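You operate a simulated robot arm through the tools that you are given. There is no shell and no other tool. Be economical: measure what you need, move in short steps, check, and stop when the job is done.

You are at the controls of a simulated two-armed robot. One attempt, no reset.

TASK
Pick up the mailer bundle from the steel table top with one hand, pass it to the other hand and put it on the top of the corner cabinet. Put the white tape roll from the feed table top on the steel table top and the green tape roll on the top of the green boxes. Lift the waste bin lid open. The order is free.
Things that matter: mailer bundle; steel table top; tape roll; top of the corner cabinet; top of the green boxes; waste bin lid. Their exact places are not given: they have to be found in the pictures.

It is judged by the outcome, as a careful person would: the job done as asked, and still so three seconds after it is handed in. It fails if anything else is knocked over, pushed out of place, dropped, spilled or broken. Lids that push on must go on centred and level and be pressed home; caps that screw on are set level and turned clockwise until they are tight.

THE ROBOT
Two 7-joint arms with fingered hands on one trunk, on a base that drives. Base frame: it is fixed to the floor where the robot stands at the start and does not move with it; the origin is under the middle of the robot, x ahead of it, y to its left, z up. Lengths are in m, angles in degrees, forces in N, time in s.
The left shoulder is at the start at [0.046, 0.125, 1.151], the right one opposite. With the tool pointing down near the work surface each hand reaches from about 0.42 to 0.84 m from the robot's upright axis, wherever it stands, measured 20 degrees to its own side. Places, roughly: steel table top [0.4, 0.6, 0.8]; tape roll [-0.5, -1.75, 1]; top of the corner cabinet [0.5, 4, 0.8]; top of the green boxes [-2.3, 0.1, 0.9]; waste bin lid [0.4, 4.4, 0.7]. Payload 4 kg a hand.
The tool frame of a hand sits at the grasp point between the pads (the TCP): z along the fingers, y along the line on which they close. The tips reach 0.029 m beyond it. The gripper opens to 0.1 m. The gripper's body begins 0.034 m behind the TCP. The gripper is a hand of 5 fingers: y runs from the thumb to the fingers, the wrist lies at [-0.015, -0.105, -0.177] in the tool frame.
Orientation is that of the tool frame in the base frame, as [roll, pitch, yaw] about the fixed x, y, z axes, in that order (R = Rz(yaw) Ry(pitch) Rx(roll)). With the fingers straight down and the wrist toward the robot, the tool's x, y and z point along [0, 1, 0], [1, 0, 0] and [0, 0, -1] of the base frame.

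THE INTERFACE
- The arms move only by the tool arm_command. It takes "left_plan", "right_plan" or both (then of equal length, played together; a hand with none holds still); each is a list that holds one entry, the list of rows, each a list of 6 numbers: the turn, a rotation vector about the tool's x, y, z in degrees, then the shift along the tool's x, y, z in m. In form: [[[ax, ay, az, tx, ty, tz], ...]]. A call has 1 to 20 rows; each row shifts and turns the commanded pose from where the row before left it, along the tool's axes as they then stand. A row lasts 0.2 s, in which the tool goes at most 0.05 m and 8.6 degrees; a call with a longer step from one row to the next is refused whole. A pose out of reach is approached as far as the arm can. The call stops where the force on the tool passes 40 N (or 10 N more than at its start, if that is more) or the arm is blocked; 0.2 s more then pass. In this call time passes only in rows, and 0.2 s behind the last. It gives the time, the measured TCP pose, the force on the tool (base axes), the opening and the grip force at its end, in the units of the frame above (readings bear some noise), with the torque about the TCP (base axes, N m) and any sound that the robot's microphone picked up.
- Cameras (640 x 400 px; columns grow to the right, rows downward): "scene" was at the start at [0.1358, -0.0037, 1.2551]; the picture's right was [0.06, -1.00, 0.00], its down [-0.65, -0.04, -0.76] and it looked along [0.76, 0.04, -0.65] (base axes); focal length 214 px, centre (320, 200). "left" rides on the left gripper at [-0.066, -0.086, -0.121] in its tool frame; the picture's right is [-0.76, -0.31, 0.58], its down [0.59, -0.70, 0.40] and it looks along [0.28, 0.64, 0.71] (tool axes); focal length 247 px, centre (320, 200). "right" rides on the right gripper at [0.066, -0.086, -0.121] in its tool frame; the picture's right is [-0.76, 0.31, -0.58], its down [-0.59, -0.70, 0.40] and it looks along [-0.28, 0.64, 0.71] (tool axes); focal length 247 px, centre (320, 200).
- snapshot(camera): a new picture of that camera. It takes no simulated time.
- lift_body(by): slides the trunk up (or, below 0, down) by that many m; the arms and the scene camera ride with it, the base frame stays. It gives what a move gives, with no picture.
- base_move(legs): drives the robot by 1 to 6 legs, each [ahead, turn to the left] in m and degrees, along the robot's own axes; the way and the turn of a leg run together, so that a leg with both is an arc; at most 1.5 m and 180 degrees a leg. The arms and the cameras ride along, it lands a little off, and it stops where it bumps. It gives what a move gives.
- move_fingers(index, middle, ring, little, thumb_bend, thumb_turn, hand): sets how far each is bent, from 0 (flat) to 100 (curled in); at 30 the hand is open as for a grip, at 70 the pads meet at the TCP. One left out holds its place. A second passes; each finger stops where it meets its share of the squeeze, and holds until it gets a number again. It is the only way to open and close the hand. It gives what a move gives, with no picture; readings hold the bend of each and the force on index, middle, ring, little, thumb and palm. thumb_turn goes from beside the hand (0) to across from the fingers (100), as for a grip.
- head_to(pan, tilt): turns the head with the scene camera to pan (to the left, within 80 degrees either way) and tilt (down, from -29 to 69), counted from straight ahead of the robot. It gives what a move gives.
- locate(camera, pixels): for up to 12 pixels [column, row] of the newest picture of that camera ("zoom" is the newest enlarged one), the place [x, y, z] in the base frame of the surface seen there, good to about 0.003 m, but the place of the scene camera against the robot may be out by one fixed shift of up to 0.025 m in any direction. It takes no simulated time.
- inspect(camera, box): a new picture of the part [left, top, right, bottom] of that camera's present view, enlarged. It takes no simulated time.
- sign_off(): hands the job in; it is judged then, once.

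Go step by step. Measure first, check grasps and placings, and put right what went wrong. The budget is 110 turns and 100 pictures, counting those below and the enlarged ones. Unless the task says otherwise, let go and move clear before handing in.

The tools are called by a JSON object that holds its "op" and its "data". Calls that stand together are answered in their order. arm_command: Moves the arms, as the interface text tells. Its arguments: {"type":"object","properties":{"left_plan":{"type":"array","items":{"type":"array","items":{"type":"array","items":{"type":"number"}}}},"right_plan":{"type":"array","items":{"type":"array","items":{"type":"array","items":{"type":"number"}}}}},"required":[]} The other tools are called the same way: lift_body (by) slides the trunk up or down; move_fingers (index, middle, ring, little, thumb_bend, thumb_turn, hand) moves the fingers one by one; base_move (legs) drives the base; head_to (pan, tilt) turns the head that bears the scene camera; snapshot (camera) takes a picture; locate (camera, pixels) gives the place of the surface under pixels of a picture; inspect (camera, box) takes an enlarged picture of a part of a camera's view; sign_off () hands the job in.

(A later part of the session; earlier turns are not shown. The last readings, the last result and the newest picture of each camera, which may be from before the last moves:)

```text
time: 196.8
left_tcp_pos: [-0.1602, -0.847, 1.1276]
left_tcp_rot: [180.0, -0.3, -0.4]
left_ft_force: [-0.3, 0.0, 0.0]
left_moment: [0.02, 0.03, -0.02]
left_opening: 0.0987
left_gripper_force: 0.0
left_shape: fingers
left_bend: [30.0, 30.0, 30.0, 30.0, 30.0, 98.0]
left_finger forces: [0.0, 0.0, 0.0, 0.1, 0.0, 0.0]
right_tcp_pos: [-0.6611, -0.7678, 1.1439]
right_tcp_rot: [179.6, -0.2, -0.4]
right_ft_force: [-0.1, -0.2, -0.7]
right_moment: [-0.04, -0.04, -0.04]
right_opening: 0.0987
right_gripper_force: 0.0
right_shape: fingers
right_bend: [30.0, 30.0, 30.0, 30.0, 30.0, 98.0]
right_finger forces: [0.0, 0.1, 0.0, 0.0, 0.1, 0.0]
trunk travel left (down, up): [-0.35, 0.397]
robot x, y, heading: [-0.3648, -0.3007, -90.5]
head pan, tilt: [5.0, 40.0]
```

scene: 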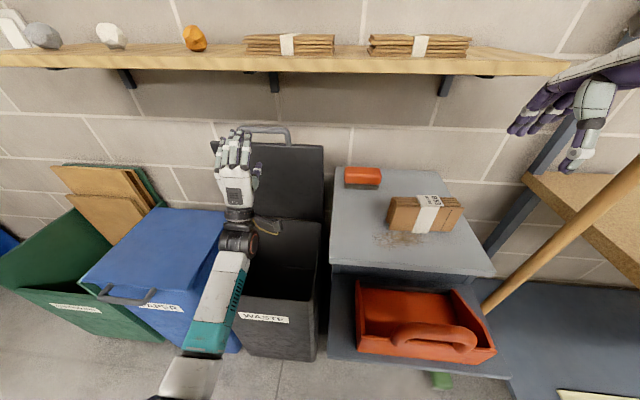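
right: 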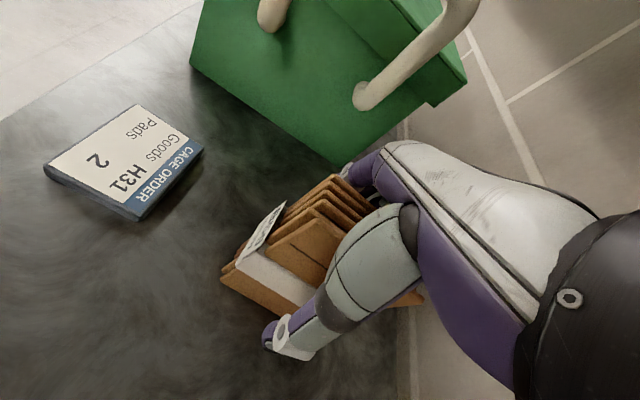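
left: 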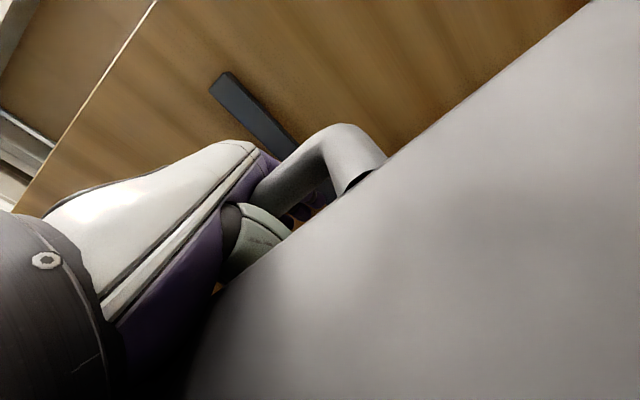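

Now facing the feed table from y≈−0.3; look at the rolls from here.

{"op": "head_to", "data": {"pan": -5, "tilt": 25}}

{"op": "snapshot", "data": {"camera": "scene"}}

```text
time: 197.6
left_tcp_pos: [-0.159, -0.8471, 1.1268]
left_tcp_rot: [-180.0, -0.3, -0.4]
left_ft_force: [0.5, 0.0, 1.2]
left_moment: [0.0, -0.02, 0.02]
left_opening: 0.0984
left_gripper_force: 0.2
left_shape: fingers
left_bend: [30.0, 30.0, 30.0, 30.0, 30.0, 98.0]
left_finger forces: [0.1, 0.0, 0.0, 0.0, 0.1, 0.1]
right_tcp_pos: [-0.6618, -0.7694, 1.1452]
right_tcp_rot: [179.6, -0.2, -0.4]
right_ft_force: [-0.9, 0.6, 1.1]
right_moment: [0.0, -0.03, 0.01]
right_opening: 0.0989
right_gripper_force: 0.1
right_shape: fingers
right_bend: [30.0, 30.0, 30.0, 30.0, 30.0, 98.0]
right_finger forces: [0.0, 0.0, 0.0, 0.0, 0.1, 0.0]
trunk travel left (down, up): [-0.35, 0.397]
robot x, y, heading: [-0.3645, -0.3011, -90.3]
head pan, tilt: [-5.0, 25.0]
```

```text
13 pictures are left
```

scene: 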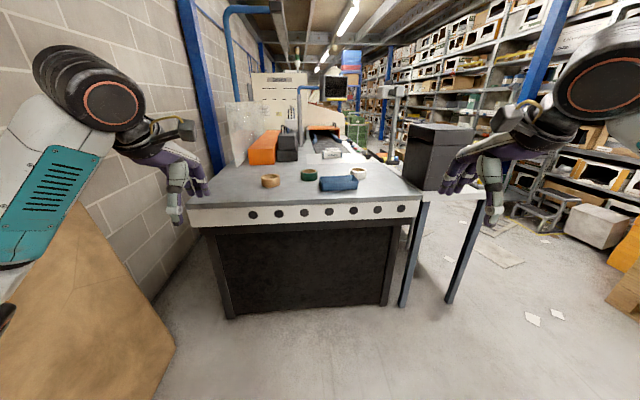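

{"op": "locate", "data": {"camera": "scene", "pixels": [[262, 181], [280, 181], [302, 175], [317, 175], [309, 170], [309, 179], [350, 173], [366, 173], [358, 168], [338, 184], [300, 205], [290, 190]]}}

{"op": "inspect", "data": {"camera": "scene", "box": [240, 155, 380, 205]}}

{"op": "locate", "data": {"camera": "zoom", "pixels": [[294, 90], [353, 90], [322, 72], [322, 108], [510, 70], [575, 72], [545, 55], [320, 92], [545, 80], [440, 130], [380, 110], [550, 105]]}}

```text
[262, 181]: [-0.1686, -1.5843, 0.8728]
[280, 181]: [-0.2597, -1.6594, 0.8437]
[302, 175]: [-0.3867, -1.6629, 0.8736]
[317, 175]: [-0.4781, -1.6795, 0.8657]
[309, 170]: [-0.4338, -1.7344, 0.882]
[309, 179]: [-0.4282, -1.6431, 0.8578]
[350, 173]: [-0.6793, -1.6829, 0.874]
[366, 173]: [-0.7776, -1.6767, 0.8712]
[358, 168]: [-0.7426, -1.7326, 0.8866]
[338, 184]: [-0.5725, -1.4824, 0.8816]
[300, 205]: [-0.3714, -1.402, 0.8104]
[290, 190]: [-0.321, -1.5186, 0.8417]
```

```text
4.57 times, centred on (310, 180) of scene
```

zoom: 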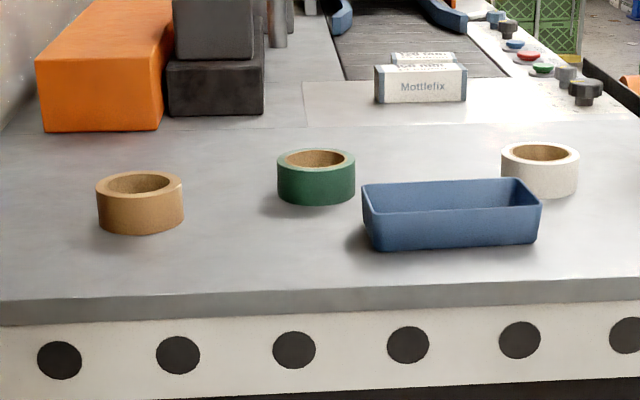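

```text
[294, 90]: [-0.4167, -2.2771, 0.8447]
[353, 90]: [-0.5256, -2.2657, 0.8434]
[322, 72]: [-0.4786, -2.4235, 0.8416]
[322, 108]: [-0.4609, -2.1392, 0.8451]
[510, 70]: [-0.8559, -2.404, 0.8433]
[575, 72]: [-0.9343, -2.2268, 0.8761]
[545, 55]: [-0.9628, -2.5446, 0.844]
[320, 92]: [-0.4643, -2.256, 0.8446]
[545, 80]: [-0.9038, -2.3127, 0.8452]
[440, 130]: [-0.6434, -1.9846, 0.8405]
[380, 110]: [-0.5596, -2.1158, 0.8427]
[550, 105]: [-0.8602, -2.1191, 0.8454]
```

I'll locate the rolls' rims properly on the zoom (green ≈(316,160), white ≈(540,155)).

{"op": "locate", "data": {"camera": "zoom", "pixels": [[279, 163], [354, 163], [316, 151], [316, 170], [316, 200], [503, 157], [577, 157], [540, 144], [540, 164], [540, 190], [316, 212], [545, 205]]}}

```text
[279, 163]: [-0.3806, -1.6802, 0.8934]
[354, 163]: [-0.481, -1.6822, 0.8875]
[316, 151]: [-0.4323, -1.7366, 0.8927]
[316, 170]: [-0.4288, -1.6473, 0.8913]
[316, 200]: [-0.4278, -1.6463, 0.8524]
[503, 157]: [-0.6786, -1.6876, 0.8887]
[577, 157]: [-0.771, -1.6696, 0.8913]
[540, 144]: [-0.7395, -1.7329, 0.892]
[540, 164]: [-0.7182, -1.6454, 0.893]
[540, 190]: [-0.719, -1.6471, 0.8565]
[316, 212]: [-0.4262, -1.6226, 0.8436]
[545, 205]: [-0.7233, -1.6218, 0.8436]
```

Rolls: OD≈0.10, height≈0.05, so I'll pinch each roll's far wall with the thumb in the hole. Drive to (−0.57, −1.08) and pre-shape both hands.

{"op": "base_move", "data": {"legs": [[0, -14.5], [0.806, 0], [0, 14.8]]}}

{"op": "move_fingers", "data": {"hand": "left", "index": 47, "middle": 47, "ring": 47, "little": 47, "thumb_bend": 50}}

{"op": "move_fingers", "data": {"hand": "right", "index": 47, "middle": 47, "ring": 47, "little": 47, "thumb_bend": 50}}

{"op": "snapshot", "data": {"camera": "left"}}

```text
time: 202.4
left_tcp_pos: [-0.4929, -1.6141, 1.1285]
left_tcp_rot: [179.8, -0.4, -14.6]
left_ft_force: [-0.5, 0.4, 0.4]
left_moment: [-0.03, 0.0, -0.01]
left_opening: 0.0986
left_gripper_force: 0.1
left_shape: fingers
left_bend: [30.0, 30.0, 30.0, 30.0, 30.0, 98.0]
left_finger forces: [0.0, 0.1, 0.0, 0.1, 0.0, 0.0]
right_tcp_pos: [-0.9596, -1.4123, 1.1465]
right_tcp_rot: [179.8, -0.1, -14.5]
right_ft_force: [7.3, 12.2, 1.6]
right_moment: [-0.01, 0.31, -0.26]
right_opening: 0.0988
right_gripper_force: 10.6
right_shape: fingers
right_bend: [30.0, 30.0, 31.0, 58.0, 30.0, 98.0]
right_finger forces: [0.1, 0.1, 9.7, 11.2, 0.0, 0.0]
trunk travel left (down, up): [-0.35, 0.397]
robot x, y, heading: [-0.5575, -1.0365, -104.7]
head pan, tilt: [-5.0, 25.0]
stopped in leg 2: the force on the tool passed its limit at 45 N (the readings are from after the stop); the commanded pose is now the measured one
```

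```text
time: 203.4
left_tcp_pos: [-0.4928, -1.6153, 1.1283]
left_tcp_rot: [179.8, -0.3, -14.7]
left_ft_force: [0.0, -0.4, 0.2]
left_moment: [-0.01, -0.01, -0.04]
left_opening: 0.0542
left_gripper_force: 0.0
left_shape: fingers
left_bend: [47.0, 47.0, 47.0, 47.0, 50.0, 98.0]
left_finger forces: [0.0, 0.0, 0.0, 0.1, 0.0, 0.0]
right_tcp_pos: [-0.9589, -1.413, 1.1465]
right_tcp_rot: [179.7, -0.1, -14.5]
right_ft_force: [9.6, 15.1, 1.7]
right_moment: [-0.07, 0.29, -0.35]
right_opening: 0.0989
right_gripper_force: 12.2
right_shape: fingers
right_bend: [30.0, 30.0, 31.0, 58.0, 30.0, 98.0]
right_finger forces: [0.0, 0.1, 11.4, 13.3, 0.0, 0.0]
trunk travel left (down, up): [-0.35, 0.397]
robot x, y, heading: [-0.5546, -1.0343, -104.6]
head pan, tilt: [-5.0, 25.0]
```

```text
time: 204.4
left_tcp_pos: [-0.4924, -1.615, 1.1285]
left_tcp_rot: [179.8, -0.3, -14.7]
left_ft_force: [0.2, 0.6, 0.8]
left_moment: [-0.01, 0.01, 0.01]
left_opening: 0.054
left_gripper_force: 0.0
left_shape: fingers
left_bend: [47.0, 47.0, 47.0, 47.0, 50.0, 98.0]
left_finger forces: [0.0, 0.0, 0.0, 0.1, 0.0, 0.0]
right_tcp_pos: [-0.9588, -1.4135, 1.1467]
right_tcp_rot: [179.7, -0.1, -14.5]
right_ft_force: [10.4, 7.3, 6.5]
right_moment: [-0.11, 0.48, -0.07]
right_opening: 0.0543
right_gripper_force: 10.9
right_shape: fingers
right_bend: [47.0, 47.0, 45.0, 60.0, 50.0, 98.0]
right_finger forces: [0.0, 0.0, 8.8, 12.8, 0.1, 0.0]
trunk travel left (down, up): [-0.35, 0.397]
robot x, y, heading: [-0.5564, -1.0375, -104.6]
head pan, tilt: [-5.0, 25.0]
```

```text
11 pictures are left
```

left: 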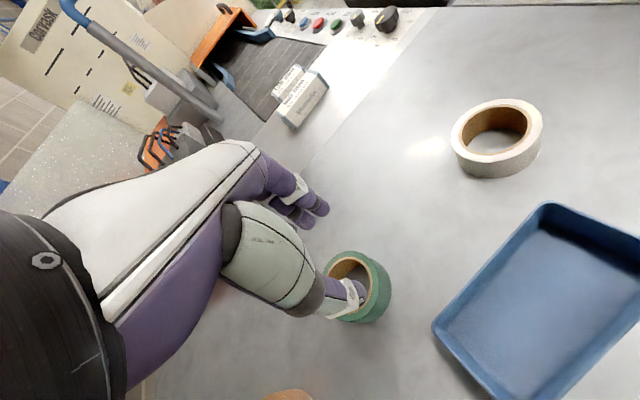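

My right hand touched the black printer; back off right away, draw that hand inward, and only then turn. Also locate the rolls with the left camera.

{"op": "locate", "data": {"camera": "left", "pixels": [[350, 252], [328, 265], [388, 285], [380, 265], [362, 318], [375, 300], [497, 102], [452, 140], [541, 125], [487, 162], [497, 176], [420, 250]]}}

{"op": "base_move", "data": {"legs": [[-0.12, 0]]}}

{"op": "arm_command", "data": {"right_plan": [[[0, 0, 0, 0.045, 0, 0], [0, 0, 0, 0.045, 0, 0], [0, 0, 0, 0.045, 0, 0], [0, 0, 0, 0.02, 0, 0]]]}}

```text
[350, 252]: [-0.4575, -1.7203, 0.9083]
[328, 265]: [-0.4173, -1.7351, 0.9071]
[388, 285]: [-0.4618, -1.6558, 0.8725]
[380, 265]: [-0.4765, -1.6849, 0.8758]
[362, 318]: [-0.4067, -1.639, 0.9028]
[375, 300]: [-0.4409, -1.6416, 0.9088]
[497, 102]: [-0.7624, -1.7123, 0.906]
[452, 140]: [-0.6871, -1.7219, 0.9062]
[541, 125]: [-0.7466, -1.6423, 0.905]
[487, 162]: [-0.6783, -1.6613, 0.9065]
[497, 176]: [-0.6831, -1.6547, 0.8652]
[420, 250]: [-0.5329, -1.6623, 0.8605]
```

```text
time: 205.7
left_tcp_pos: [-0.4645, -1.5009, 1.1284]
left_tcp_rot: [179.9, -0.3, -14.6]
left_ft_force: [0.1, -0.4, -0.8]
left_moment: [0.0, -0.01, -0.03]
left_opening: 0.054
left_gripper_force: 0.1
left_shape: fingers
left_bend: [47.0, 47.0, 47.0, 47.0, 50.0, 98.0]
left_finger forces: [0.0, 0.0, 0.0, 0.0, 0.1, 0.0]
right_tcp_pos: [-0.9302, -1.2988, 1.1448]
right_tcp_rot: [179.7, 0.0, -14.5]
right_ft_force: [0.0, 0.7, 0.2]
right_moment: [-0.05, 0.01, 0.0]
right_opening: 0.0541
right_gripper_force: 0.0
right_shape: fingers
right_bend: [47.0, 47.0, 47.0, 47.0, 50.0, 98.0]
right_finger forces: [0.0, 0.0, 0.0, 0.1, 0.0, 0.0]
trunk travel left (down, up): [-0.35, 0.397]
robot x, y, heading: [-0.5311, -0.9208, -104.7]
head pan, tilt: [-5.0, 25.0]
```

```text
time: 206.7
left_tcp_pos: [-0.4646, -1.5028, 1.1272]
left_tcp_rot: [-180.0, -0.3, -14.6]
left_ft_force: [-0.1, 0.8, -0.2]
left_moment: [-0.03, -0.02, 0.01]
left_opening: 0.0541
left_gripper_force: 0.1
left_shape: fingers
left_bend: [47.0, 47.0, 47.0, 47.0, 50.0, 98.0]
left_finger forces: [0.0, 0.0, 0.1, 0.0, 0.1, 0.0]
right_tcp_pos: [-0.7796, -1.3396, 1.1453]
right_tcp_rot: [179.9, -0.1, -14.6]
right_ft_force: [0.4, 0.0, -0.5]
right_moment: [-0.01, 0.0, 0.0]
right_opening: 0.0541
right_gripper_force: 0.1
right_shape: fingers
right_bend: [47.0, 47.0, 47.0, 47.0, 50.0, 98.0]
right_finger forces: [0.0, 0.1, 0.0, 0.0, 0.0, 0.1]
trunk travel left (down, up): [-0.35, 0.397]
robot x, y, heading: [-0.5264, -0.9233, -104.6]
head pan, tilt: [-5.0, 25.0]
```

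Rolls from the left camera: green centre (−0.426, −1.690), white (−0.719, −1.685), table z 0.860, rims 0.908. Turn to −90° and close in.

{"op": "base_move", "data": {"legs": [[0, 14.6], [0.147, 0]]}}

```text
time: 208.9
left_tcp_pos: [-0.3196, -1.617, 1.1271]
left_tcp_rot: [180.0, -0.3, -0.2]
left_ft_force: [0.5, -0.6, -0.5]
left_moment: [0.01, 0.01, 0.02]
left_opening: 0.0541
left_gripper_force: 0.0
left_shape: fingers
left_bend: [47.0, 47.0, 47.0, 47.0, 50.0, 98.0]
left_finger forces: [0.0, 0.0, 0.0, 0.1, 0.0, 0.0]
right_tcp_pos: [-0.6674, -1.5371, 1.1454]
right_tcp_rot: [179.8, 0.0, 0.0]
right_ft_force: [-0.2, -0.8, 0.3]
right_moment: [0.03, 0.01, 0.0]
right_opening: 0.054
right_gripper_force: 0.1
right_shape: fingers
right_bend: [47.0, 47.0, 47.0, 47.0, 50.0, 98.0]
right_finger forces: [0.1, 0.0, 0.0, 0.1, 0.0, 0.0]
trunk travel left (down, up): [-0.35, 0.397]
robot x, y, heading: [-0.5255, -1.0689, -90.1]
head pan, tilt: [-5.0, 25.0]
```

Bring both hands above their rolls' far walls at z 0.96.

{"op": "arm_command", "data": {"left_plan": [[[0, 0, 0, -0.0177, 0.0193, 0.0278], [0, 0, 0, -0.0177, 0.0193, 0.0278], [0, 0, 0, -0.0177, 0.0193, 0.0278], [0, 0, 0, -0.0177, 0.0193, 0.0278], [0, 0, 0, -0.0177, 0.0193, 0.0278], [0, 0, 0, -0.0177, 0.0193, 0.0278]]], "right_plan": [[[0, 0, 0, -0.0086, 0.0318, 0.0308], [0, 0, 0, -0.0086, 0.0318, 0.0308], [0, 0, 0, -0.0086, 0.0318, 0.0308], [0, 0, 0, -0.0086, 0.0318, 0.0308], [0, 0, 0, -0.0086, 0.0318, 0.0308], [0, 0, 0, -0.0086, 0.0318, 0.0308]]]}}

{"op": "snapshot", "data": {"camera": "left"}}

{"op": "snapshot", "data": {"camera": "right"}}

```text
time: 210.3
left_tcp_pos: [-0.4271, -1.7325, 0.9592]
left_tcp_rot: [-180.0, -0.3, -0.1]
left_ft_force: [-0.2, -0.2, 0.2]
left_moment: [0.04, -0.02, 0.02]
left_opening: 0.0544
left_gripper_force: 0.1
left_shape: fingers
left_bend: [47.0, 47.0, 47.0, 47.0, 50.0, 98.0]
left_finger forces: [0.1, 0.0, 0.0, 0.0, 0.0, 0.0]
right_tcp_pos: [-0.7187, -1.7299, 0.9607]
right_tcp_rot: [179.7, -0.2, 0.0]
right_ft_force: [0.3, -0.3, -0.7]
right_moment: [0.02, -0.02, 0.0]
right_opening: 0.0541
right_gripper_force: 0.1
right_shape: fingers
right_bend: [47.0, 47.0, 47.0, 47.0, 50.0, 98.0]
right_finger forces: [0.0, 0.0, 0.1, 0.0, 0.0, 0.0]
trunk travel left (down, up): [-0.35, 0.397]
robot x, y, heading: [-0.53, -1.0712, -90.2]
head pan, tilt: [-5.0, 25.0]
```

```text
10 pictures are left
```

left: 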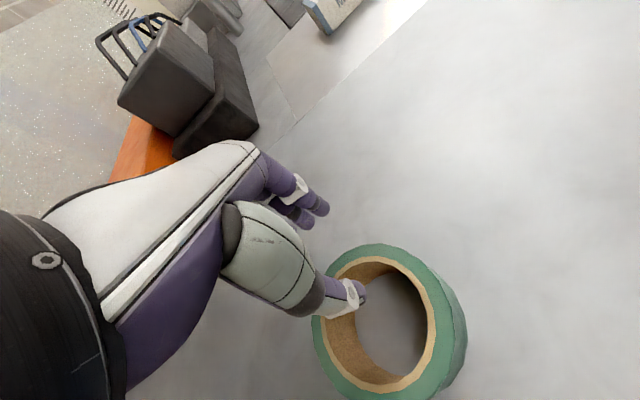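

```text
9 pictures are left
```

right: 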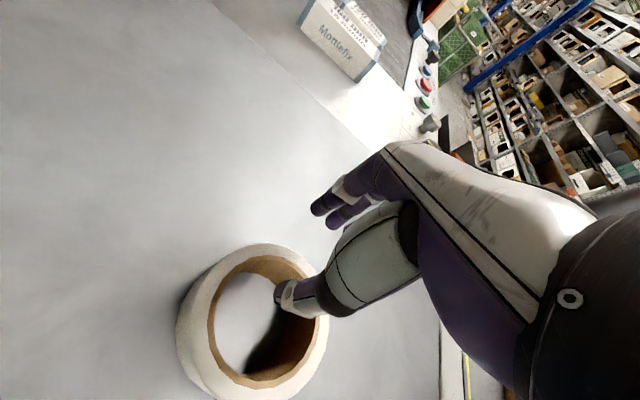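

The thumb tips hang over the holes. Verify the rim positions once more (no picture cost).

{"op": "locate", "data": {"camera": "left", "pixels": [[385, 248], [322, 345], [436, 300], [380, 395], [455, 340], [420, 385], [345, 258]]}}

{"op": "locate", "data": {"camera": "right", "pixels": [[260, 248], [195, 310], [322, 335], [270, 393], [205, 350], [305, 265], [220, 385]]}}

```text
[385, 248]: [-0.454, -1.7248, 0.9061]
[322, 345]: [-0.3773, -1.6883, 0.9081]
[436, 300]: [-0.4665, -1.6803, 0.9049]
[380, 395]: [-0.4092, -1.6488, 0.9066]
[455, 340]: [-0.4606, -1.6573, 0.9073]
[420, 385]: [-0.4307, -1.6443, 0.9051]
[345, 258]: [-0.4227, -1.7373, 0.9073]
```

```text
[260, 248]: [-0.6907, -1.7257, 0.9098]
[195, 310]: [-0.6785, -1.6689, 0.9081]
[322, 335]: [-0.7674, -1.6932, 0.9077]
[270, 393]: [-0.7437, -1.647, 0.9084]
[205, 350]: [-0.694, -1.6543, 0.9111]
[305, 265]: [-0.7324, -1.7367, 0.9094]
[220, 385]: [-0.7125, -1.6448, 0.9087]
```

Both aligned with the walls. Descend to z 0.895 and close both hands.

{"op": "arm_command", "data": {"left_plan": [[[0, 0, 0, 0, 0, 0.03], [0, 0, 0, 0, 0, 0.02], [0, 0, 0, 0, 0, 0.013]]], "right_plan": [[[0, 0, 0, 0, 0, 0.03], [0, 0, 0, 0, 0.001, 0.02], [0, 0, 0, -0.001, 0.001, 0.015]]]}}

{"op": "move_fingers", "data": {"hand": "left", "index": 70, "middle": 70, "ring": 70, "little": 70, "thumb_bend": 70}}

{"op": "move_fingers", "data": {"hand": "right", "index": 70, "middle": 70, "ring": 70, "little": 70, "thumb_bend": 70}}

```text
time: 211.1
left_tcp_pos: [-0.4243, -1.7318, 0.8982]
left_tcp_rot: [-180.0, -0.4, -0.2]
left_ft_force: [-0.4, 0.3, -0.2]
left_moment: [-0.04, 0.0, -0.04]
left_opening: 0.054
left_gripper_force: 0.0
left_shape: fingers
left_bend: [47.0, 47.0, 47.0, 47.0, 50.0, 98.0]
left_finger forces: [0.0, 0.0, 0.0, 0.0, 0.1, 0.0]
right_tcp_pos: [-0.7201, -1.7319, 0.8949]
right_tcp_rot: [179.7, -0.1, 0.1]
right_ft_force: [-0.1, -0.5, 0.1]
right_moment: [0.0, -0.02, 0.01]
right_opening: 0.0539
right_gripper_force: 0.1
right_shape: fingers
right_bend: [47.0, 47.0, 47.0, 47.0, 50.0, 98.0]
right_finger forces: [0.0, 0.0, 0.0, 0.0, 0.0, 0.0]
trunk travel left (down, up): [-0.35, 0.397]
robot x, y, heading: [-0.5288, -1.0712, -90.2]
head pan, tilt: [-5.0, 25.0]
```

```text
time: 212.1
left_tcp_pos: [-0.4262, -1.7309, 0.8961]
left_tcp_rot: [180.0, -0.3, -0.1]
left_ft_force: [0.1, -0.4, -0.2]
left_moment: [0.0, 0.02, -0.01]
left_opening: 0.0087
left_gripper_force: 3.3
left_shape: fingers
left_bend: [68.0, 68.0, 70.0, 70.0, 68.0, 97.0]
left_finger forces: [1.8, 1.6, 0.1, 0.0, 3.4, 0.1]
right_tcp_pos: [-0.7194, -1.7309, 0.8965]
right_tcp_rot: [179.8, -0.2, 0.0]
right_ft_force: [-0.7, -0.5, 0.2]
right_moment: [0.03, 0.0, -0.01]
right_opening: 0.0542
right_gripper_force: 0.1
right_shape: fingers
right_bend: [47.0, 47.0, 47.0, 47.0, 50.0, 98.0]
right_finger forces: [0.0, 0.0, 0.0, 0.0, 0.0, 0.0]
trunk travel left (down, up): [-0.35, 0.397]
robot x, y, heading: [-0.5278, -1.068, -90.0]
head pan, tilt: [-5.0, 25.0]
```

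```text
time: 213.1
left_tcp_pos: [-0.4238, -1.7312, 0.8969]
left_tcp_rot: [179.9, -0.3, -0.1]
left_ft_force: [0.4, 0.4, 0.1]
left_moment: [-0.01, 0.03, 0.0]
left_opening: 0.0087
left_gripper_force: 3.5
left_shape: fingers
left_bend: [68.0, 68.0, 70.0, 70.0, 68.0, 97.0]
left_finger forces: [1.9, 1.6, 0.1, 0.0, 3.6, 0.1]
right_tcp_pos: [-0.7184, -1.7313, 0.8966]
right_tcp_rot: [179.8, -0.1, 0.1]
right_ft_force: [-0.3, -0.2, 0.0]
right_moment: [0.03, 0.0, 0.02]
right_opening: 0.0092
right_gripper_force: 3.1
right_shape: fingers
right_bend: [67.0, 68.0, 70.0, 70.0, 68.0, 97.0]
right_finger forces: [2.4, 1.1, 0.1, 0.0, 3.2, 0.1]
trunk travel left (down, up): [-0.35, 0.397]
robot x, y, heading: [-0.5284, -1.0736, -90.1]
head pan, tilt: [-5.0, 25.0]
```

Grip is light (3 N); squeeze more.

{"op": "move_fingers", "data": {"hand": "left", "index": 82, "middle": 82, "ring": 82, "little": 82, "thumb_bend": 80}}

{"op": "move_fingers", "data": {"hand": "right", "index": 82, "middle": 82, "ring": 82, "little": 82, "thumb_bend": 80}}

{"op": "arm_command", "data": {"left_plan": [[[0, 0, 0, 0, 0, -0.03], [0, 0, 0, 0, 0, -0.04], [0, 0, 0, 0, 0, -0.04], [0, 0, 0, 0, 0, -0.04]]], "right_plan": [[[0, 0, 0, 0, 0, -0.03], [0, 0, 0, 0, 0, -0.04], [0, 0, 0, 0, 0, -0.04], [0, 0, 0, 0, 0, -0.04]]]}}

{"op": "snapshot", "data": {"camera": "scene"}}

```text
time: 214.1
left_tcp_pos: [-0.4253, -1.7328, 0.8974]
left_tcp_rot: [179.9, -0.3, -0.1]
left_ft_force: [1.2, 0.1, 0.2]
left_moment: [0.05, 0.06, -0.03]
left_opening: 0.0069
left_gripper_force: 15.8
left_shape: fingers
left_bend: [75.0, 77.0, 82.0, 82.0, 65.0, 94.0]
left_finger forces: [10.5, 5.7, 0.0, 0.0, 15.8, 0.0]
right_tcp_pos: [-0.7195, -1.7301, 0.8967]
right_tcp_rot: [179.9, -0.1, 0.0]
right_ft_force: [0.1, -0.6, -0.1]
right_moment: [-0.01, 0.01, 0.02]
right_opening: 0.0091
right_gripper_force: 3.0
right_shape: fingers
right_bend: [67.0, 68.0, 70.0, 70.0, 68.0, 97.0]
right_finger forces: [2.3, 1.1, 0.0, 0.0, 3.1, 0.1]
trunk travel left (down, up): [-0.35, 0.397]
robot x, y, heading: [-0.5301, -1.07, -90.3]
head pan, tilt: [-5.0, 25.0]
```

```text
time: 215.1
left_tcp_pos: [-0.4247, -1.7313, 0.8973]
left_tcp_rot: [-180.0, -0.2, -0.1]
left_ft_force: [1.1, 0.1, -0.8]
left_moment: [0.02, 0.12, 0.0]
left_opening: 0.0069
left_gripper_force: 16.1
left_shape: fingers
left_bend: [75.0, 77.0, 82.0, 82.0, 65.0, 93.0]
left_finger forces: [10.4, 5.6, 0.0, 0.0, 15.9, 0.1]
right_tcp_pos: [-0.72, -1.7306, 0.8966]
right_tcp_rot: [179.7, -0.2, -0.1]
right_ft_force: [-0.1, 0.0, 1.3]
right_moment: [0.01, -0.08, 0.01]
right_opening: 0.0071
right_gripper_force: 15.9
right_shape: fingers
right_bend: [74.0, 80.0, 82.0, 82.0, 66.0, 93.0]
right_finger forces: [10.4, 4.9, 0.1, 0.1, 14.7, 0.0]
trunk travel left (down, up): [-0.35, 0.397]
robot x, y, heading: [-0.5292, -1.0694, -90.1]
head pan, tilt: [-5.0, 25.0]
```

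```text
time: 216.1
left_tcp_pos: [-0.4254, -1.7319, 1.0483]
left_tcp_rot: [180.0, -0.3, -0.2]
left_ft_force: [0.3, 0.4, -1.1]
left_moment: [-0.08, -0.08, 0.03]
left_opening: 0.0069
left_gripper_force: 16.3
left_shape: fingers
left_bend: [75.0, 78.0, 82.0, 82.0, 65.0, 93.0]
left_finger forces: [11.4, 4.7, 0.0, 0.0, 16.3, 0.0]
right_tcp_pos: [-0.7197, -1.7299, 1.0482]
right_tcp_rot: [179.9, -0.1, 0.1]
right_ft_force: [-0.7, 0.6, -2.1]
right_moment: [-0.1, 0.04, -0.03]
right_opening: 0.0066
right_gripper_force: 15.2
right_shape: fingers
right_bend: [75.0, 80.0, 82.0, 82.0, 66.0, 93.0]
right_finger forces: [9.9, 5.4, 0.0, 0.0, 14.9, 0.0]
trunk travel left (down, up): [-0.35, 0.397]
robot x, y, heading: [-0.5239, -1.068, -90.2]
head pan, tilt: [-5.0, 25.0]
```

```text
8 pictures are left
```

scene: 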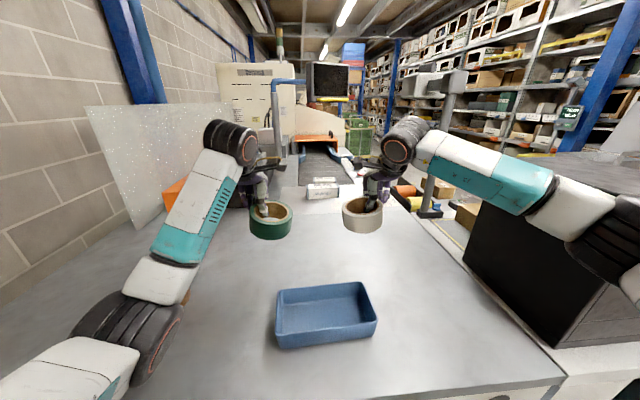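

Both rolls are held (≈16 N). Back away, draw both hands in and up, then drive to the steel table.

{"op": "base_move", "data": {"legs": [[-0.55, 0]]}}

{"op": "arm_command", "data": {"left_plan": [[[0, 0, 0, 0.02, -0.033, -0.0217], [0, 0, 0, 0.02, -0.033, -0.0217], [0, 0, 0, 0.02, -0.033, -0.0217], [0, 0, 0, 0.02, -0.033, -0.0217], [0, 0, 0, 0.02, -0.033, -0.0217], [0, 0, 0, 0.02, -0.033, -0.0217]]], "right_plan": [[[0, 0, 0, 0, -0.0267, -0.0217], [0, 0, 0, 0, -0.0267, -0.0217], [0, 0, 0, 0, -0.0267, -0.0217], [0, 0, 0, 0, -0.0267, -0.0217], [0, 0, 0, 0, -0.0267, -0.0217], [0, 0, 0, 0, -0.0267, -0.0217]]]}}

{"op": "base_move", "data": {"legs": [[0, 154.5], [0.79, 0], [0, -64.5]]}}

```text
time: 219.3
left_tcp_pos: [-0.4251, -1.1841, 1.0473]
left_tcp_rot: [-180.0, -0.5, -0.2]
left_ft_force: [-0.2, 0.3, -0.7]
left_moment: [-0.06, -0.04, 0.02]
left_opening: 0.007
left_gripper_force: 15.8
left_shape: fingers
left_bend: [75.0, 78.0, 82.0, 82.0, 65.0, 93.0]
left_finger forces: [11.4, 4.6, 0.1, 0.1, 16.2, 0.0]
right_tcp_pos: [-0.7204, -1.1815, 1.0471]
right_tcp_rot: [179.7, 0.0, -0.1]
right_ft_force: [0.1, 0.5, -1.7]
right_moment: [-0.07, 0.04, 0.0]
right_opening: 0.0065
right_gripper_force: 15.3
right_shape: fingers
right_bend: [75.0, 80.0, 82.0, 82.0, 66.0, 93.0]
right_finger forces: [9.9, 5.5, 0.1, 0.1, 15.0, 0.1]
trunk travel left (down, up): [-0.35, 0.397]
robot x, y, heading: [-0.5282, -0.5201, -90.4]
head pan, tilt: [-5.0, 25.0]
```

```text
time: 220.7
left_tcp_pos: [-0.3052, -0.9843, 1.1791]
left_tcp_rot: [179.8, -0.2, -0.2]
left_ft_force: [-0.2, 1.0, -0.7]
left_moment: [-0.08, -0.03, -0.02]
left_opening: 0.0066
left_gripper_force: 15.5
left_shape: fingers
left_bend: [75.0, 79.0, 82.0, 82.0, 65.0, 93.0]
left_finger forces: [10.8, 4.6, 0.1, 0.0, 15.6, 0.0]
right_tcp_pos: [-0.7203, -1.0183, 1.1762]
right_tcp_rot: [179.7, -0.1, -0.1]
right_ft_force: [-0.5, 0.1, -1.1]
right_moment: [-0.05, 0.06, 0.0]
right_opening: 0.0069
right_gripper_force: 15.1
right_shape: fingers
right_bend: [75.0, 80.0, 82.0, 82.0, 66.0, 93.0]
right_finger forces: [9.8, 5.6, 0.0, 0.1, 15.1, 0.0]
trunk travel left (down, up): [-0.35, 0.397]
robot x, y, heading: [-0.5263, -0.5214, -90.3]
head pan, tilt: [-5.0, 25.0]
```

```text
time: 234.3
left_tcp_pos: [0.2872, 0.4116, 1.1786]
left_tcp_rot: [-179.9, -0.3, 89.8]
left_ft_force: [-0.4, -0.6, -1.1]
left_moment: [0.05, -0.07, 0.01]
left_opening: 0.0059
left_gripper_force: 13.8
left_shape: fingers
left_bend: [75.0, 79.0, 82.0, 82.0, 65.0, 93.0]
left_finger forces: [9.4, 4.1, 0.0, 0.0, 13.8, 0.0]
right_tcp_pos: [0.3204, -0.0045, 1.1758]
right_tcp_rot: [179.8, -0.2, 89.8]
right_ft_force: [-0.7, -0.7, -1.6]
right_moment: [-0.03, -0.06, 0.0]
right_opening: 0.0059
right_gripper_force: 13.2
right_shape: fingers
right_bend: [75.0, 81.0, 82.0, 82.0, 66.0, 93.0]
right_finger forces: [8.7, 4.8, 0.1, 0.0, 12.9, 0.1]
trunk travel left (down, up): [-0.35, 0.397]
robot x, y, heading: [-0.1802, 0.1908, -0.2]
head pan, tilt: [-5.0, 25.0]
```

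Now lower the right hand and move over the free spot of the steel table at about (0.42, −0.03).

{"op": "arm_command", "data": {"right_plan": [[[0, 0, 0, -0.005, 0, 0.045], [0, 0, 0, -0.005, 0, 0.045], [0, 0, 0, -0.005, 0, 0.045], [0, 0, 0, -0.005, 0, 0.045], [0, 0, 0, -0.006, 0, 0.045], [0, 0, 0, 0, 0.035, 0], [0, 0, 0, 0, 0.035, 0], [0, 0, 0, 0, 0.035, 0], [0, 0, 0, 0, 0.035, 0]]]}}

{"op": "head_to", "data": {"pan": -10, "tilt": 40}}

{"op": "snapshot", "data": {"camera": "scene"}}

```text
time: 236.3
left_tcp_pos: [0.2866, 0.4119, 1.1789]
left_tcp_rot: [-179.9, -0.4, 89.8]
left_ft_force: [0.3, 0.5, -2.6]
left_moment: [0.06, -0.04, 0.0]
left_opening: 0.0063
left_gripper_force: 14.0
left_shape: fingers
left_bend: [75.0, 79.0, 82.0, 82.0, 65.0, 93.0]
left_finger forces: [9.6, 4.2, 0.0, 0.0, 13.8, 0.1]
right_tcp_pos: [0.4623, -0.0301, 0.952]
right_tcp_rot: [179.8, -0.2, 89.9]
right_ft_force: [-0.2, 0.1, -1.5]
right_moment: [-0.07, -0.09, -0.01]
right_opening: 0.0058
right_gripper_force: 13.7
right_shape: fingers
right_bend: [75.0, 81.0, 82.0, 82.0, 66.0, 93.0]
right_finger forces: [8.7, 5.1, 0.0, 0.0, 13.1, 0.0]
trunk travel left (down, up): [-0.35, 0.397]
robot x, y, heading: [-0.181, 0.1893, -0.5]
head pan, tilt: [-5.0, 25.0]
```

```text
time: 237.1
left_tcp_pos: [0.2883, 0.412, 1.1784]
left_tcp_rot: [179.9, -0.3, 89.8]
left_ft_force: [-0.6, 0.1, -2.2]
left_moment: [0.05, -0.05, -0.02]
left_opening: 0.0062
left_gripper_force: 13.7
left_shape: fingers
left_bend: [75.0, 79.0, 82.0, 82.0, 65.0, 93.0]
left_finger forces: [9.5, 4.2, 0.0, 0.1, 13.9, 0.0]
right_tcp_pos: [0.4611, -0.0295, 0.9516]
right_tcp_rot: [179.8, -0.1, 90.0]
right_ft_force: [0.1, 0.9, -0.3]
right_moment: [-0.06, -0.09, 0.02]
right_opening: 0.006
right_gripper_force: 13.7
right_shape: fingers
right_bend: [75.0, 81.0, 82.0, 82.0, 66.0, 93.0]
right_finger forces: [8.7, 5.1, 0.0, 0.0, 13.1, 0.0]
trunk travel left (down, up): [-0.35, 0.397]
robot x, y, heading: [-0.1763, 0.1901, -0.3]
head pan, tilt: [-10.0, 40.0]
```

```text
7 pictures are left
```

scene: 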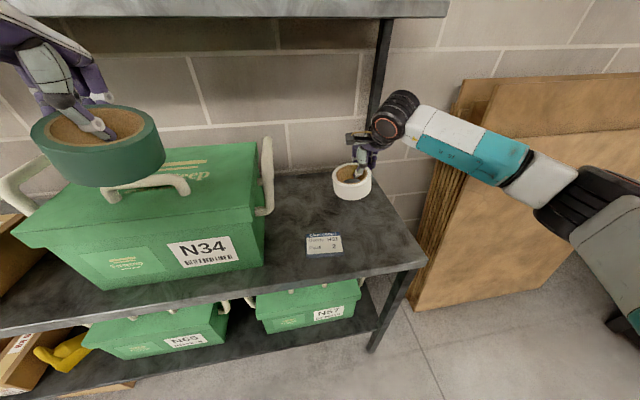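

White roll is over a clear patch. Descend and set it down.

{"op": "arm_command", "data": {"right_plan": [[[0, 0, 0, 0, 0, 0.04], [0, 0, 0, 0, 0, 0.04], [0, 0, 0, 0, 0, 0.024], [0, 0, 0, 0, 0, 0.005], [0, 0, 0, 0, 0, 0.004]]]}}

```text
time: 238.3
left_tcp_pos: [0.2864, 0.4113, 1.1794]
left_tcp_rot: [180.0, -0.4, 89.8]
left_ft_force: [-0.7, 0.5, -1.4]
left_moment: [0.04, -0.05, -0.01]
left_opening: 0.0063
left_gripper_force: 13.9
left_shape: fingers
left_bend: [75.0, 79.0, 82.0, 82.0, 65.0, 93.0]
left_finger forces: [9.4, 4.2, 0.1, 0.0, 13.9, 0.0]
right_tcp_pos: [0.4614, -0.0296, 0.8376]
right_tcp_rot: [179.7, -0.2, 89.9]
right_ft_force: [-0.3, -0.6, -0.6]
right_moment: [0.09, 0.05, 0.07]
right_opening: 0.0056
right_gripper_force: 13.4
right_shape: fingers
right_bend: [75.0, 81.0, 82.0, 82.0, 71.0, 93.0]
right_finger forces: [9.3, 5.3, 0.0, 0.0, 13.2, 0.1]
trunk travel left (down, up): [-0.35, 0.397]
robot x, y, heading: [-0.1811, 0.1913, -0.2]
head pan, tilt: [-10.0, 40.0]
```

Touching (moment gone). Press 2 mm, release and rise straight up.

{"op": "arm_command", "data": {"right_plan": [[[0, 0, 0, 0, 0, 0.002]]]}}

{"op": "move_fingers", "data": {"hand": "right", "index": 47, "middle": 47, "ring": 47, "little": 47, "thumb_bend": 50}}

{"op": "arm_command", "data": {"right_plan": [[[0, 0, 0, 0, 0, -0.02], [0, 0, 0, 0, 0, -0.03], [0, 0, 0, 0, 0, -0.04], [0, 0, 0, 0, -0.04, -0.02], [0, 0, 0, 0, -0.04, -0.02], [0, 0, 0, 0, -0.04, -0.03], [0, 0, 0, 0, -0.02, -0.04], [0, 0, 0, 0, 0, -0.045], [0, 0, 0, 0, 0, -0.045], [0, 0, 0, 0, 0, -0.045]]]}}

{"op": "inspect", "data": {"camera": "scene", "box": [260, 120, 440, 270]}}

```text
time: 238.7
left_tcp_pos: [0.2855, 0.411, 1.1791]
left_tcp_rot: [-180.0, -0.3, 89.9]
left_ft_force: [0.3, 0.6, -1.5]
left_moment: [0.05, -0.07, -0.02]
left_opening: 0.0059
left_gripper_force: 14.0
left_shape: fingers
left_bend: [75.0, 79.0, 82.0, 82.0, 65.0, 93.0]
left_finger forces: [9.6, 4.2, 0.0, 0.0, 13.9, 0.0]
right_tcp_pos: [0.462, -0.0284, 0.8363]
right_tcp_rot: [179.7, -0.1, 89.9]
right_ft_force: [-1.2, -0.8, -0.3]
right_moment: [0.04, 0.02, 0.02]
right_opening: 0.0059
right_gripper_force: 15.0
right_shape: fingers
right_bend: [75.0, 80.0, 82.0, 82.0, 72.0, 93.0]
right_finger forces: [9.5, 5.5, 0.0, 0.0, 13.4, 0.1]
trunk travel left (down, up): [-0.35, 0.397]
robot x, y, heading: [-0.1791, 0.187, -0.2]
head pan, tilt: [-10.0, 40.0]
```

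```text
time: 239.7
left_tcp_pos: [0.2865, 0.4107, 1.1787]
left_tcp_rot: [-180.0, -0.4, 89.7]
left_ft_force: [0.0, 0.6, -1.4]
left_moment: [0.03, -0.07, 0.02]
left_opening: 0.0064
left_gripper_force: 13.4
left_shape: fingers
left_bend: [75.0, 79.0, 82.0, 82.0, 65.0, 93.0]
left_finger forces: [9.6, 4.2, 0.1, 0.0, 13.9, 0.0]
right_tcp_pos: [0.4619, -0.0298, 0.8369]
right_tcp_rot: [179.8, -0.1, 89.9]
right_ft_force: [-0.4, 0.9, -0.6]
right_moment: [0.02, -0.01, 0.0]
right_opening: 0.0535
right_gripper_force: 0.0
right_shape: fingers
right_bend: [47.0, 47.0, 47.0, 47.0, 50.0, 97.0]
right_finger forces: [0.1, 0.1, 0.0, 0.0, 0.0, 0.0]
trunk travel left (down, up): [-0.35, 0.397]
robot x, y, heading: [-0.1785, 0.1899, -0.3]
head pan, tilt: [-10.0, 40.0]
```

```text
time: 241.9
left_tcp_pos: [0.2859, 0.4116, 1.1792]
left_tcp_rot: [-180.0, -0.3, 89.7]
left_ft_force: [0.2, -0.7, -1.2]
left_moment: [0.06, -0.1, -0.01]
left_opening: 0.0062
left_gripper_force: 13.6
left_shape: fingers
left_bend: [75.0, 79.0, 82.0, 82.0, 65.0, 93.0]
left_finger forces: [9.5, 4.2, 0.0, 0.1, 14.1, 0.1]
right_tcp_pos: [0.3197, -0.03, 1.1724]
right_tcp_rot: [179.8, -0.1, 89.9]
right_ft_force: [0.8, 0.3, -0.3]
right_moment: [0.03, 0.02, 0.0]
right_opening: 0.0537
right_gripper_force: 0.0
right_shape: fingers
right_bend: [47.0, 47.0, 47.0, 47.0, 50.0, 98.0]
right_finger forces: [0.0, 0.0, 0.0, 0.0, 0.0, 0.1]
trunk travel left (down, up): [-0.35, 0.397]
robot x, y, heading: [-0.1777, 0.1899, -0.2]
head pan, tilt: [-10.0, 40.0]
```

```text
2.67 times, centred on (350, 195) of scene
```

zoom: 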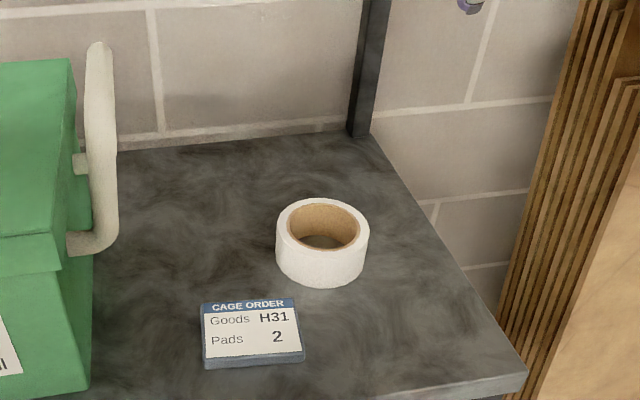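

White roll placed. Next drive round the cage's north side towards the green boxes and look once.

{"op": "base_move", "data": {"legs": [[0, 105], [1.2, 0], [0, 75]]}}

{"op": "head_to", "data": {"pan": 15, "tilt": 25}}

{"op": "snapshot", "data": {"camera": "scene"}}

```text
time: 255.8
left_tcp_pos: [-0.9555, 1.136, 1.1783]
left_tcp_rot: [179.9, -0.4, -90.9]
left_ft_force: [0.9, -0.1, -2.0]
left_moment: [-0.07, 0.13, 0.04]
left_opening: 0.0054
left_gripper_force: 13.3
left_shape: fingers
left_bend: [75.0, 79.0, 82.0, 82.0, 65.0, 94.0]
left_finger forces: [9.1, 4.1, 0.1, 0.1, 13.4, 0.0]
right_tcp_pos: [-0.9831, 1.5769, 1.1716]
right_tcp_rot: [179.9, -0.1, -90.8]
right_ft_force: [-0.4, 0.0, 0.7]
right_moment: [0.02, -0.05, 0.0]
right_opening: 0.0535
right_gripper_force: 0.1
right_shape: fingers
right_bend: [47.0, 47.0, 47.0, 47.0, 50.0, 98.0]
right_finger forces: [0.0, 0.1, 0.1, 0.0, 0.0, 0.1]
trunk travel left (down, up): [-0.35, 0.397]
robot x, y, heading: [-0.4858, 1.3502, 179.1]
head pan, tilt: [-10.0, 40.0]
```

```text
time: 256.7
left_tcp_pos: [-0.9548, 1.1348, 1.1786]
left_tcp_rot: [180.0, -0.4, -90.8]
left_ft_force: [0.4, 0.3, -2.1]
left_moment: [-0.04, 0.04, 0.03]
left_opening: 0.0055
left_gripper_force: 13.0
left_shape: fingers
left_bend: [75.0, 79.0, 82.0, 82.0, 65.0, 94.0]
left_finger forces: [9.2, 4.1, 0.1, 0.1, 13.3, 0.0]
right_tcp_pos: [-0.9841, 1.5766, 1.1703]
right_tcp_rot: [179.8, -0.1, -90.8]
right_ft_force: [0.2, 0.5, 0.9]
right_moment: [0.02, 0.0, -0.01]
right_opening: 0.0536
right_gripper_force: 0.0
right_shape: fingers
right_bend: [47.0, 47.0, 47.0, 47.0, 50.0, 98.0]
right_finger forces: [0.0, 0.0, 0.1, 0.0, 0.0, 0.1]
trunk travel left (down, up): [-0.35, 0.397]
robot x, y, heading: [-0.4882, 1.3514, 179.2]
head pan, tilt: [15.0, 25.0]
```

```text
5 pictures are left
```

scene: 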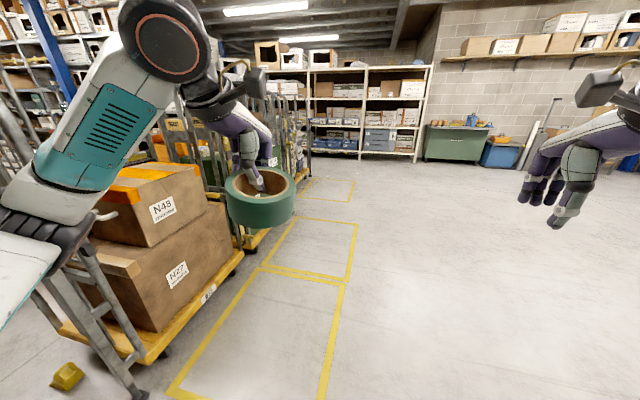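

Green boxes seem to be on a cage trolley further on (green at (213,165) behind the hand). Locate the fronts of the cages.

{"op": "locate", "data": {"camera": "scene", "pixels": [[213, 165], [205, 160], [222, 178], [238, 262], [262, 232], [265, 145], [285, 190], [300, 170], [250, 240], [215, 285], [200, 140], [280, 140]]}}

```text
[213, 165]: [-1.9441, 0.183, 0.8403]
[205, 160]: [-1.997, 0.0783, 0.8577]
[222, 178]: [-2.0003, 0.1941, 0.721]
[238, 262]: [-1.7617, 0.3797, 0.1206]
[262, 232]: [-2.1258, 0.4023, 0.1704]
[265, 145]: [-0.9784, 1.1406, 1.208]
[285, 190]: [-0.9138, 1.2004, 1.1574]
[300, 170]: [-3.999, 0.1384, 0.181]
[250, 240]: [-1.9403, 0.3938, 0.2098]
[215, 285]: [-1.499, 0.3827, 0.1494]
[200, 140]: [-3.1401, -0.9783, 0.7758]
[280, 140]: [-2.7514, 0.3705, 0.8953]
```

The second cage (x≈−1.9 to −2.7, front y≈0.4) holds green boxes. Drive past to x≈−2.3 and face it.

{"op": "base_move", "data": {"legs": [[0.9, 0.8], [0.9, 0], [0, 90]]}}

{"op": "head_to", "data": {"pan": 0, "tilt": 28}}

{"op": "snapshot", "data": {"camera": "scene"}}

```text
time: 269.7
left_tcp_pos: [-2.075, 0.8995, 1.1782]
left_tcp_rot: [180.0, -0.4, -0.8]
left_ft_force: [-0.3, -0.3, -1.9]
left_moment: [-0.08, -0.03, 0.01]
left_opening: 0.0051
left_gripper_force: 13.1
left_shape: fingers
left_bend: [75.0, 79.0, 82.0, 82.0, 65.0, 94.0]
left_finger forces: [9.0, 4.0, 0.0, 0.1, 13.2, 0.0]
right_tcp_pos: [-2.5175, 0.87, 1.1714]
right_tcp_rot: [179.8, -0.1, -0.6]
right_ft_force: [0.2, 0.3, 0.4]
right_moment: [0.01, 0.0, -0.03]
right_opening: 0.0535
right_gripper_force: 0.0
right_shape: fingers
right_bend: [47.0, 47.0, 47.0, 47.0, 50.0, 98.0]
right_finger forces: [0.0, 0.1, 0.0, 0.1, 0.0, 0.0]
trunk travel left (down, up): [-0.35, 0.397]
robot x, y, heading: [-2.2929, 1.3663, -90.9]
head pan, tilt: [15.0, 25.0]
```

```text
time: 270.5
left_tcp_pos: [-2.0749, 0.8996, 1.1788]
left_tcp_rot: [-180.0, -0.5, -0.8]
left_ft_force: [0.1, -0.1, -1.5]
left_moment: [-0.06, -0.05, -0.02]
left_opening: 0.0052
left_gripper_force: 13.0
left_shape: fingers
left_bend: [75.0, 79.0, 82.0, 82.0, 65.0, 94.0]
left_finger forces: [9.0, 4.0, 0.0, 0.0, 13.2, 0.1]
right_tcp_pos: [-2.5163, 0.8696, 1.1711]
right_tcp_rot: [179.9, -0.1, -0.6]
right_ft_force: [0.2, -0.5, -0.3]
right_moment: [0.0, -0.01, 0.0]
right_opening: 0.0537
right_gripper_force: 0.1
right_shape: fingers
right_bend: [47.0, 47.0, 47.0, 47.0, 50.0, 98.0]
right_finger forces: [0.1, 0.0, 0.0, 0.0, 0.0, 0.0]
trunk travel left (down, up): [-0.35, 0.397]
robot x, y, heading: [-2.2918, 1.3672, -90.9]
head pan, tilt: [0.0, 28.0]
```

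```text
4 pictures are left
```

scene: 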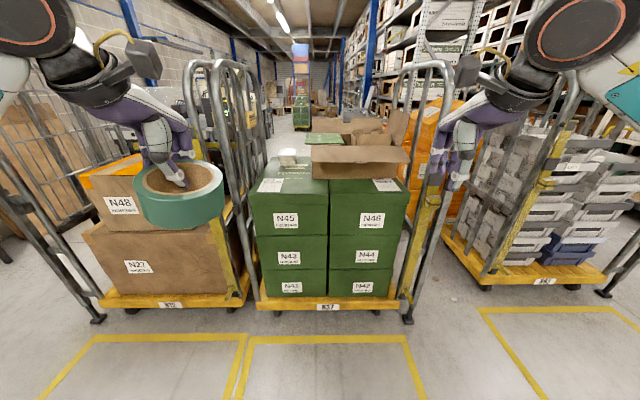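

The stack of green boxes is straight ahead between cage posts; find the free area on top.

{"op": "locate", "data": {"camera": "scene", "pixels": [[255, 192], [325, 192], [405, 190], [290, 180], [300, 168], [320, 175], [288, 158], [320, 165], [365, 184], [350, 176], [228, 150], [412, 150]]}}

{"op": "inspect", "data": {"camera": "scene", "box": [235, 120, 425, 240]}}

```text
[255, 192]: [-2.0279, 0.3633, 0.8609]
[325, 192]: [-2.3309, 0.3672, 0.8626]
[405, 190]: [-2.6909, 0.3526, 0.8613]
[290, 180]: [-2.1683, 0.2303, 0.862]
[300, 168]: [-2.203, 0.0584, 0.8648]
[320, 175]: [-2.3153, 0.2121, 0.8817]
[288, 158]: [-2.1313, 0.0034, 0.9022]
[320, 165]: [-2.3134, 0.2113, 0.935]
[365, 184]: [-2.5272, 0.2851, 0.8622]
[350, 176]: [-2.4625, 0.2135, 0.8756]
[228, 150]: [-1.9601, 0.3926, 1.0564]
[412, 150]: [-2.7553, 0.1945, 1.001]
```

```text
3.33 times, centred on (330, 180) of scene
```

zoom: 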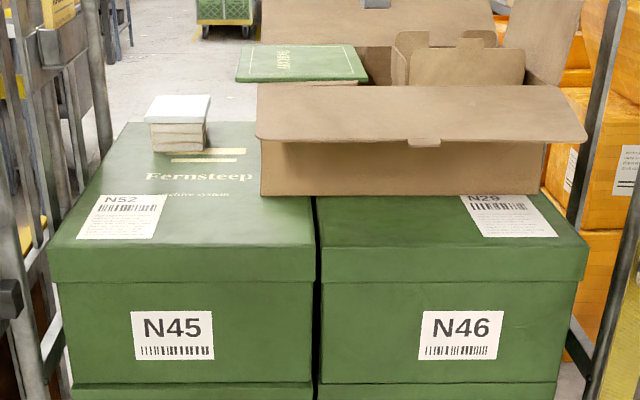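

Free area on N45's top around (−2.16, 0.25), top z≈0.878; small stack at y≈0 and carton at x<−2.27 to avoid. Move the left hand inward, then drive 0.49 m in.

{"op": "arm_command", "data": {"left_plan": [[[0, 0, 0, -0.042, 0, 0], [0, 0, 0, -0.043, 0, 0]]]}}

{"op": "base_move", "data": {"legs": [[0.49, 0.9]]}}

```text
time: 271.1
left_tcp_pos: [-2.16, 0.9013, 1.1789]
left_tcp_rot: [-179.8, -0.4, -0.7]
left_ft_force: [0.1, -0.2, -1.3]
left_moment: [-0.02, -0.03, 0.05]
left_opening: 0.0052
left_gripper_force: 13.7
left_shape: fingers
left_bend: [75.0, 79.0, 82.0, 82.0, 65.0, 94.0]
left_finger forces: [9.1, 4.4, 0.1, 0.0, 13.7, 0.0]
right_tcp_pos: [-2.5174, 0.8704, 1.1712]
right_tcp_rot: [179.8, -0.1, -0.6]
right_ft_force: [-0.9, 0.2, -0.4]
right_moment: [-0.01, -0.01, 0.0]
right_opening: 0.0537
right_gripper_force: 0.0
right_shape: fingers
right_bend: [47.0, 47.0, 47.0, 47.0, 50.0, 98.0]
right_finger forces: [0.0, 0.1, 0.0, 0.1, 0.0, 0.0]
trunk travel left (down, up): [-0.35, 0.397]
robot x, y, heading: [-2.2943, 1.3659, -90.9]
head pan, tilt: [0.0, 28.0]
```

```text
time: 273.9
left_tcp_pos: [-2.1575, 0.4145, 1.1787]
left_tcp_rot: [179.9, -0.5, -0.2]
left_ft_force: [0.1, 0.6, -1.5]
left_moment: [-0.03, -0.05, 0.0]
left_opening: 0.0052
left_gripper_force: 13.6
left_shape: fingers
left_bend: [75.0, 79.0, 82.0, 82.0, 65.0, 94.0]
left_finger forces: [9.1, 4.3, 0.0, 0.0, 13.7, 0.0]
right_tcp_pos: [-2.5163, 0.3808, 1.1718]
right_tcp_rot: [179.8, -0.1, 0.0]
right_ft_force: [-0.5, 0.3, 0.4]
right_moment: [0.0, -0.04, -0.01]
right_opening: 0.0535
right_gripper_force: 0.1
right_shape: fingers
right_bend: [47.0, 47.0, 47.0, 47.0, 50.0, 98.0]
right_finger forces: [0.0, 0.1, 0.1, 0.0, 0.0, 0.0]
trunk travel left (down, up): [-0.35, 0.397]
robot x, y, heading: [-2.2963, 0.8801, -90.4]
head pan, tilt: [0.0, 28.0]
```

Move over the target spot, staying 6 cm above placing height, and check with the left camera.

{"op": "arm_command", "data": {"left_plan": [[[0, 0, 0, 0, 0.0345, 0.034], [0, 0, 0, 0, 0.0345, 0.034], [0, 0, 0, 0, 0.0345, 0.034], [0, 0, 0, 0, 0.0345, 0.034], [0, 0, 0, 0, 0.0345, 0.034], [0, 0, 0, 0, 0.0345, 0.034]]]}}

{"op": "snapshot", "data": {"camera": "left"}}

```text
time: 275.4
left_tcp_pos: [-2.1594, 0.2072, 0.9752]
left_tcp_rot: [180.0, -0.3, -0.2]
left_ft_force: [1.2, 0.4, -2.1]
left_moment: [-0.07, -0.03, 0.02]
left_opening: 0.005
left_gripper_force: 13.5
left_shape: fingers
left_bend: [75.0, 79.0, 82.0, 82.0, 65.0, 94.0]
left_finger forces: [9.1, 4.4, 0.1, 0.0, 13.7, 0.0]
right_tcp_pos: [-2.5166, 0.3799, 1.17]
right_tcp_rot: [179.8, -0.1, -0.2]
right_ft_force: [0.9, 0.1, -0.3]
right_moment: [0.01, 0.02, 0.0]
right_opening: 0.0536
right_gripper_force: 0.2
right_shape: fingers
right_bend: [47.0, 47.0, 47.0, 47.0, 50.0, 98.0]
right_finger forces: [0.0, 0.0, 0.1, 0.1, 0.0, 0.1]
trunk travel left (down, up): [-0.35, 0.397]
robot x, y, heading: [-2.2971, 0.8788, -90.2]
head pan, tilt: [0.0, 28.0]
```

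```text
2 pictures are left
```

left: 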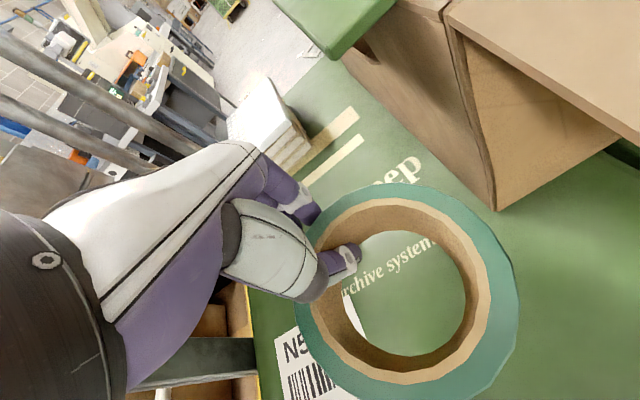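

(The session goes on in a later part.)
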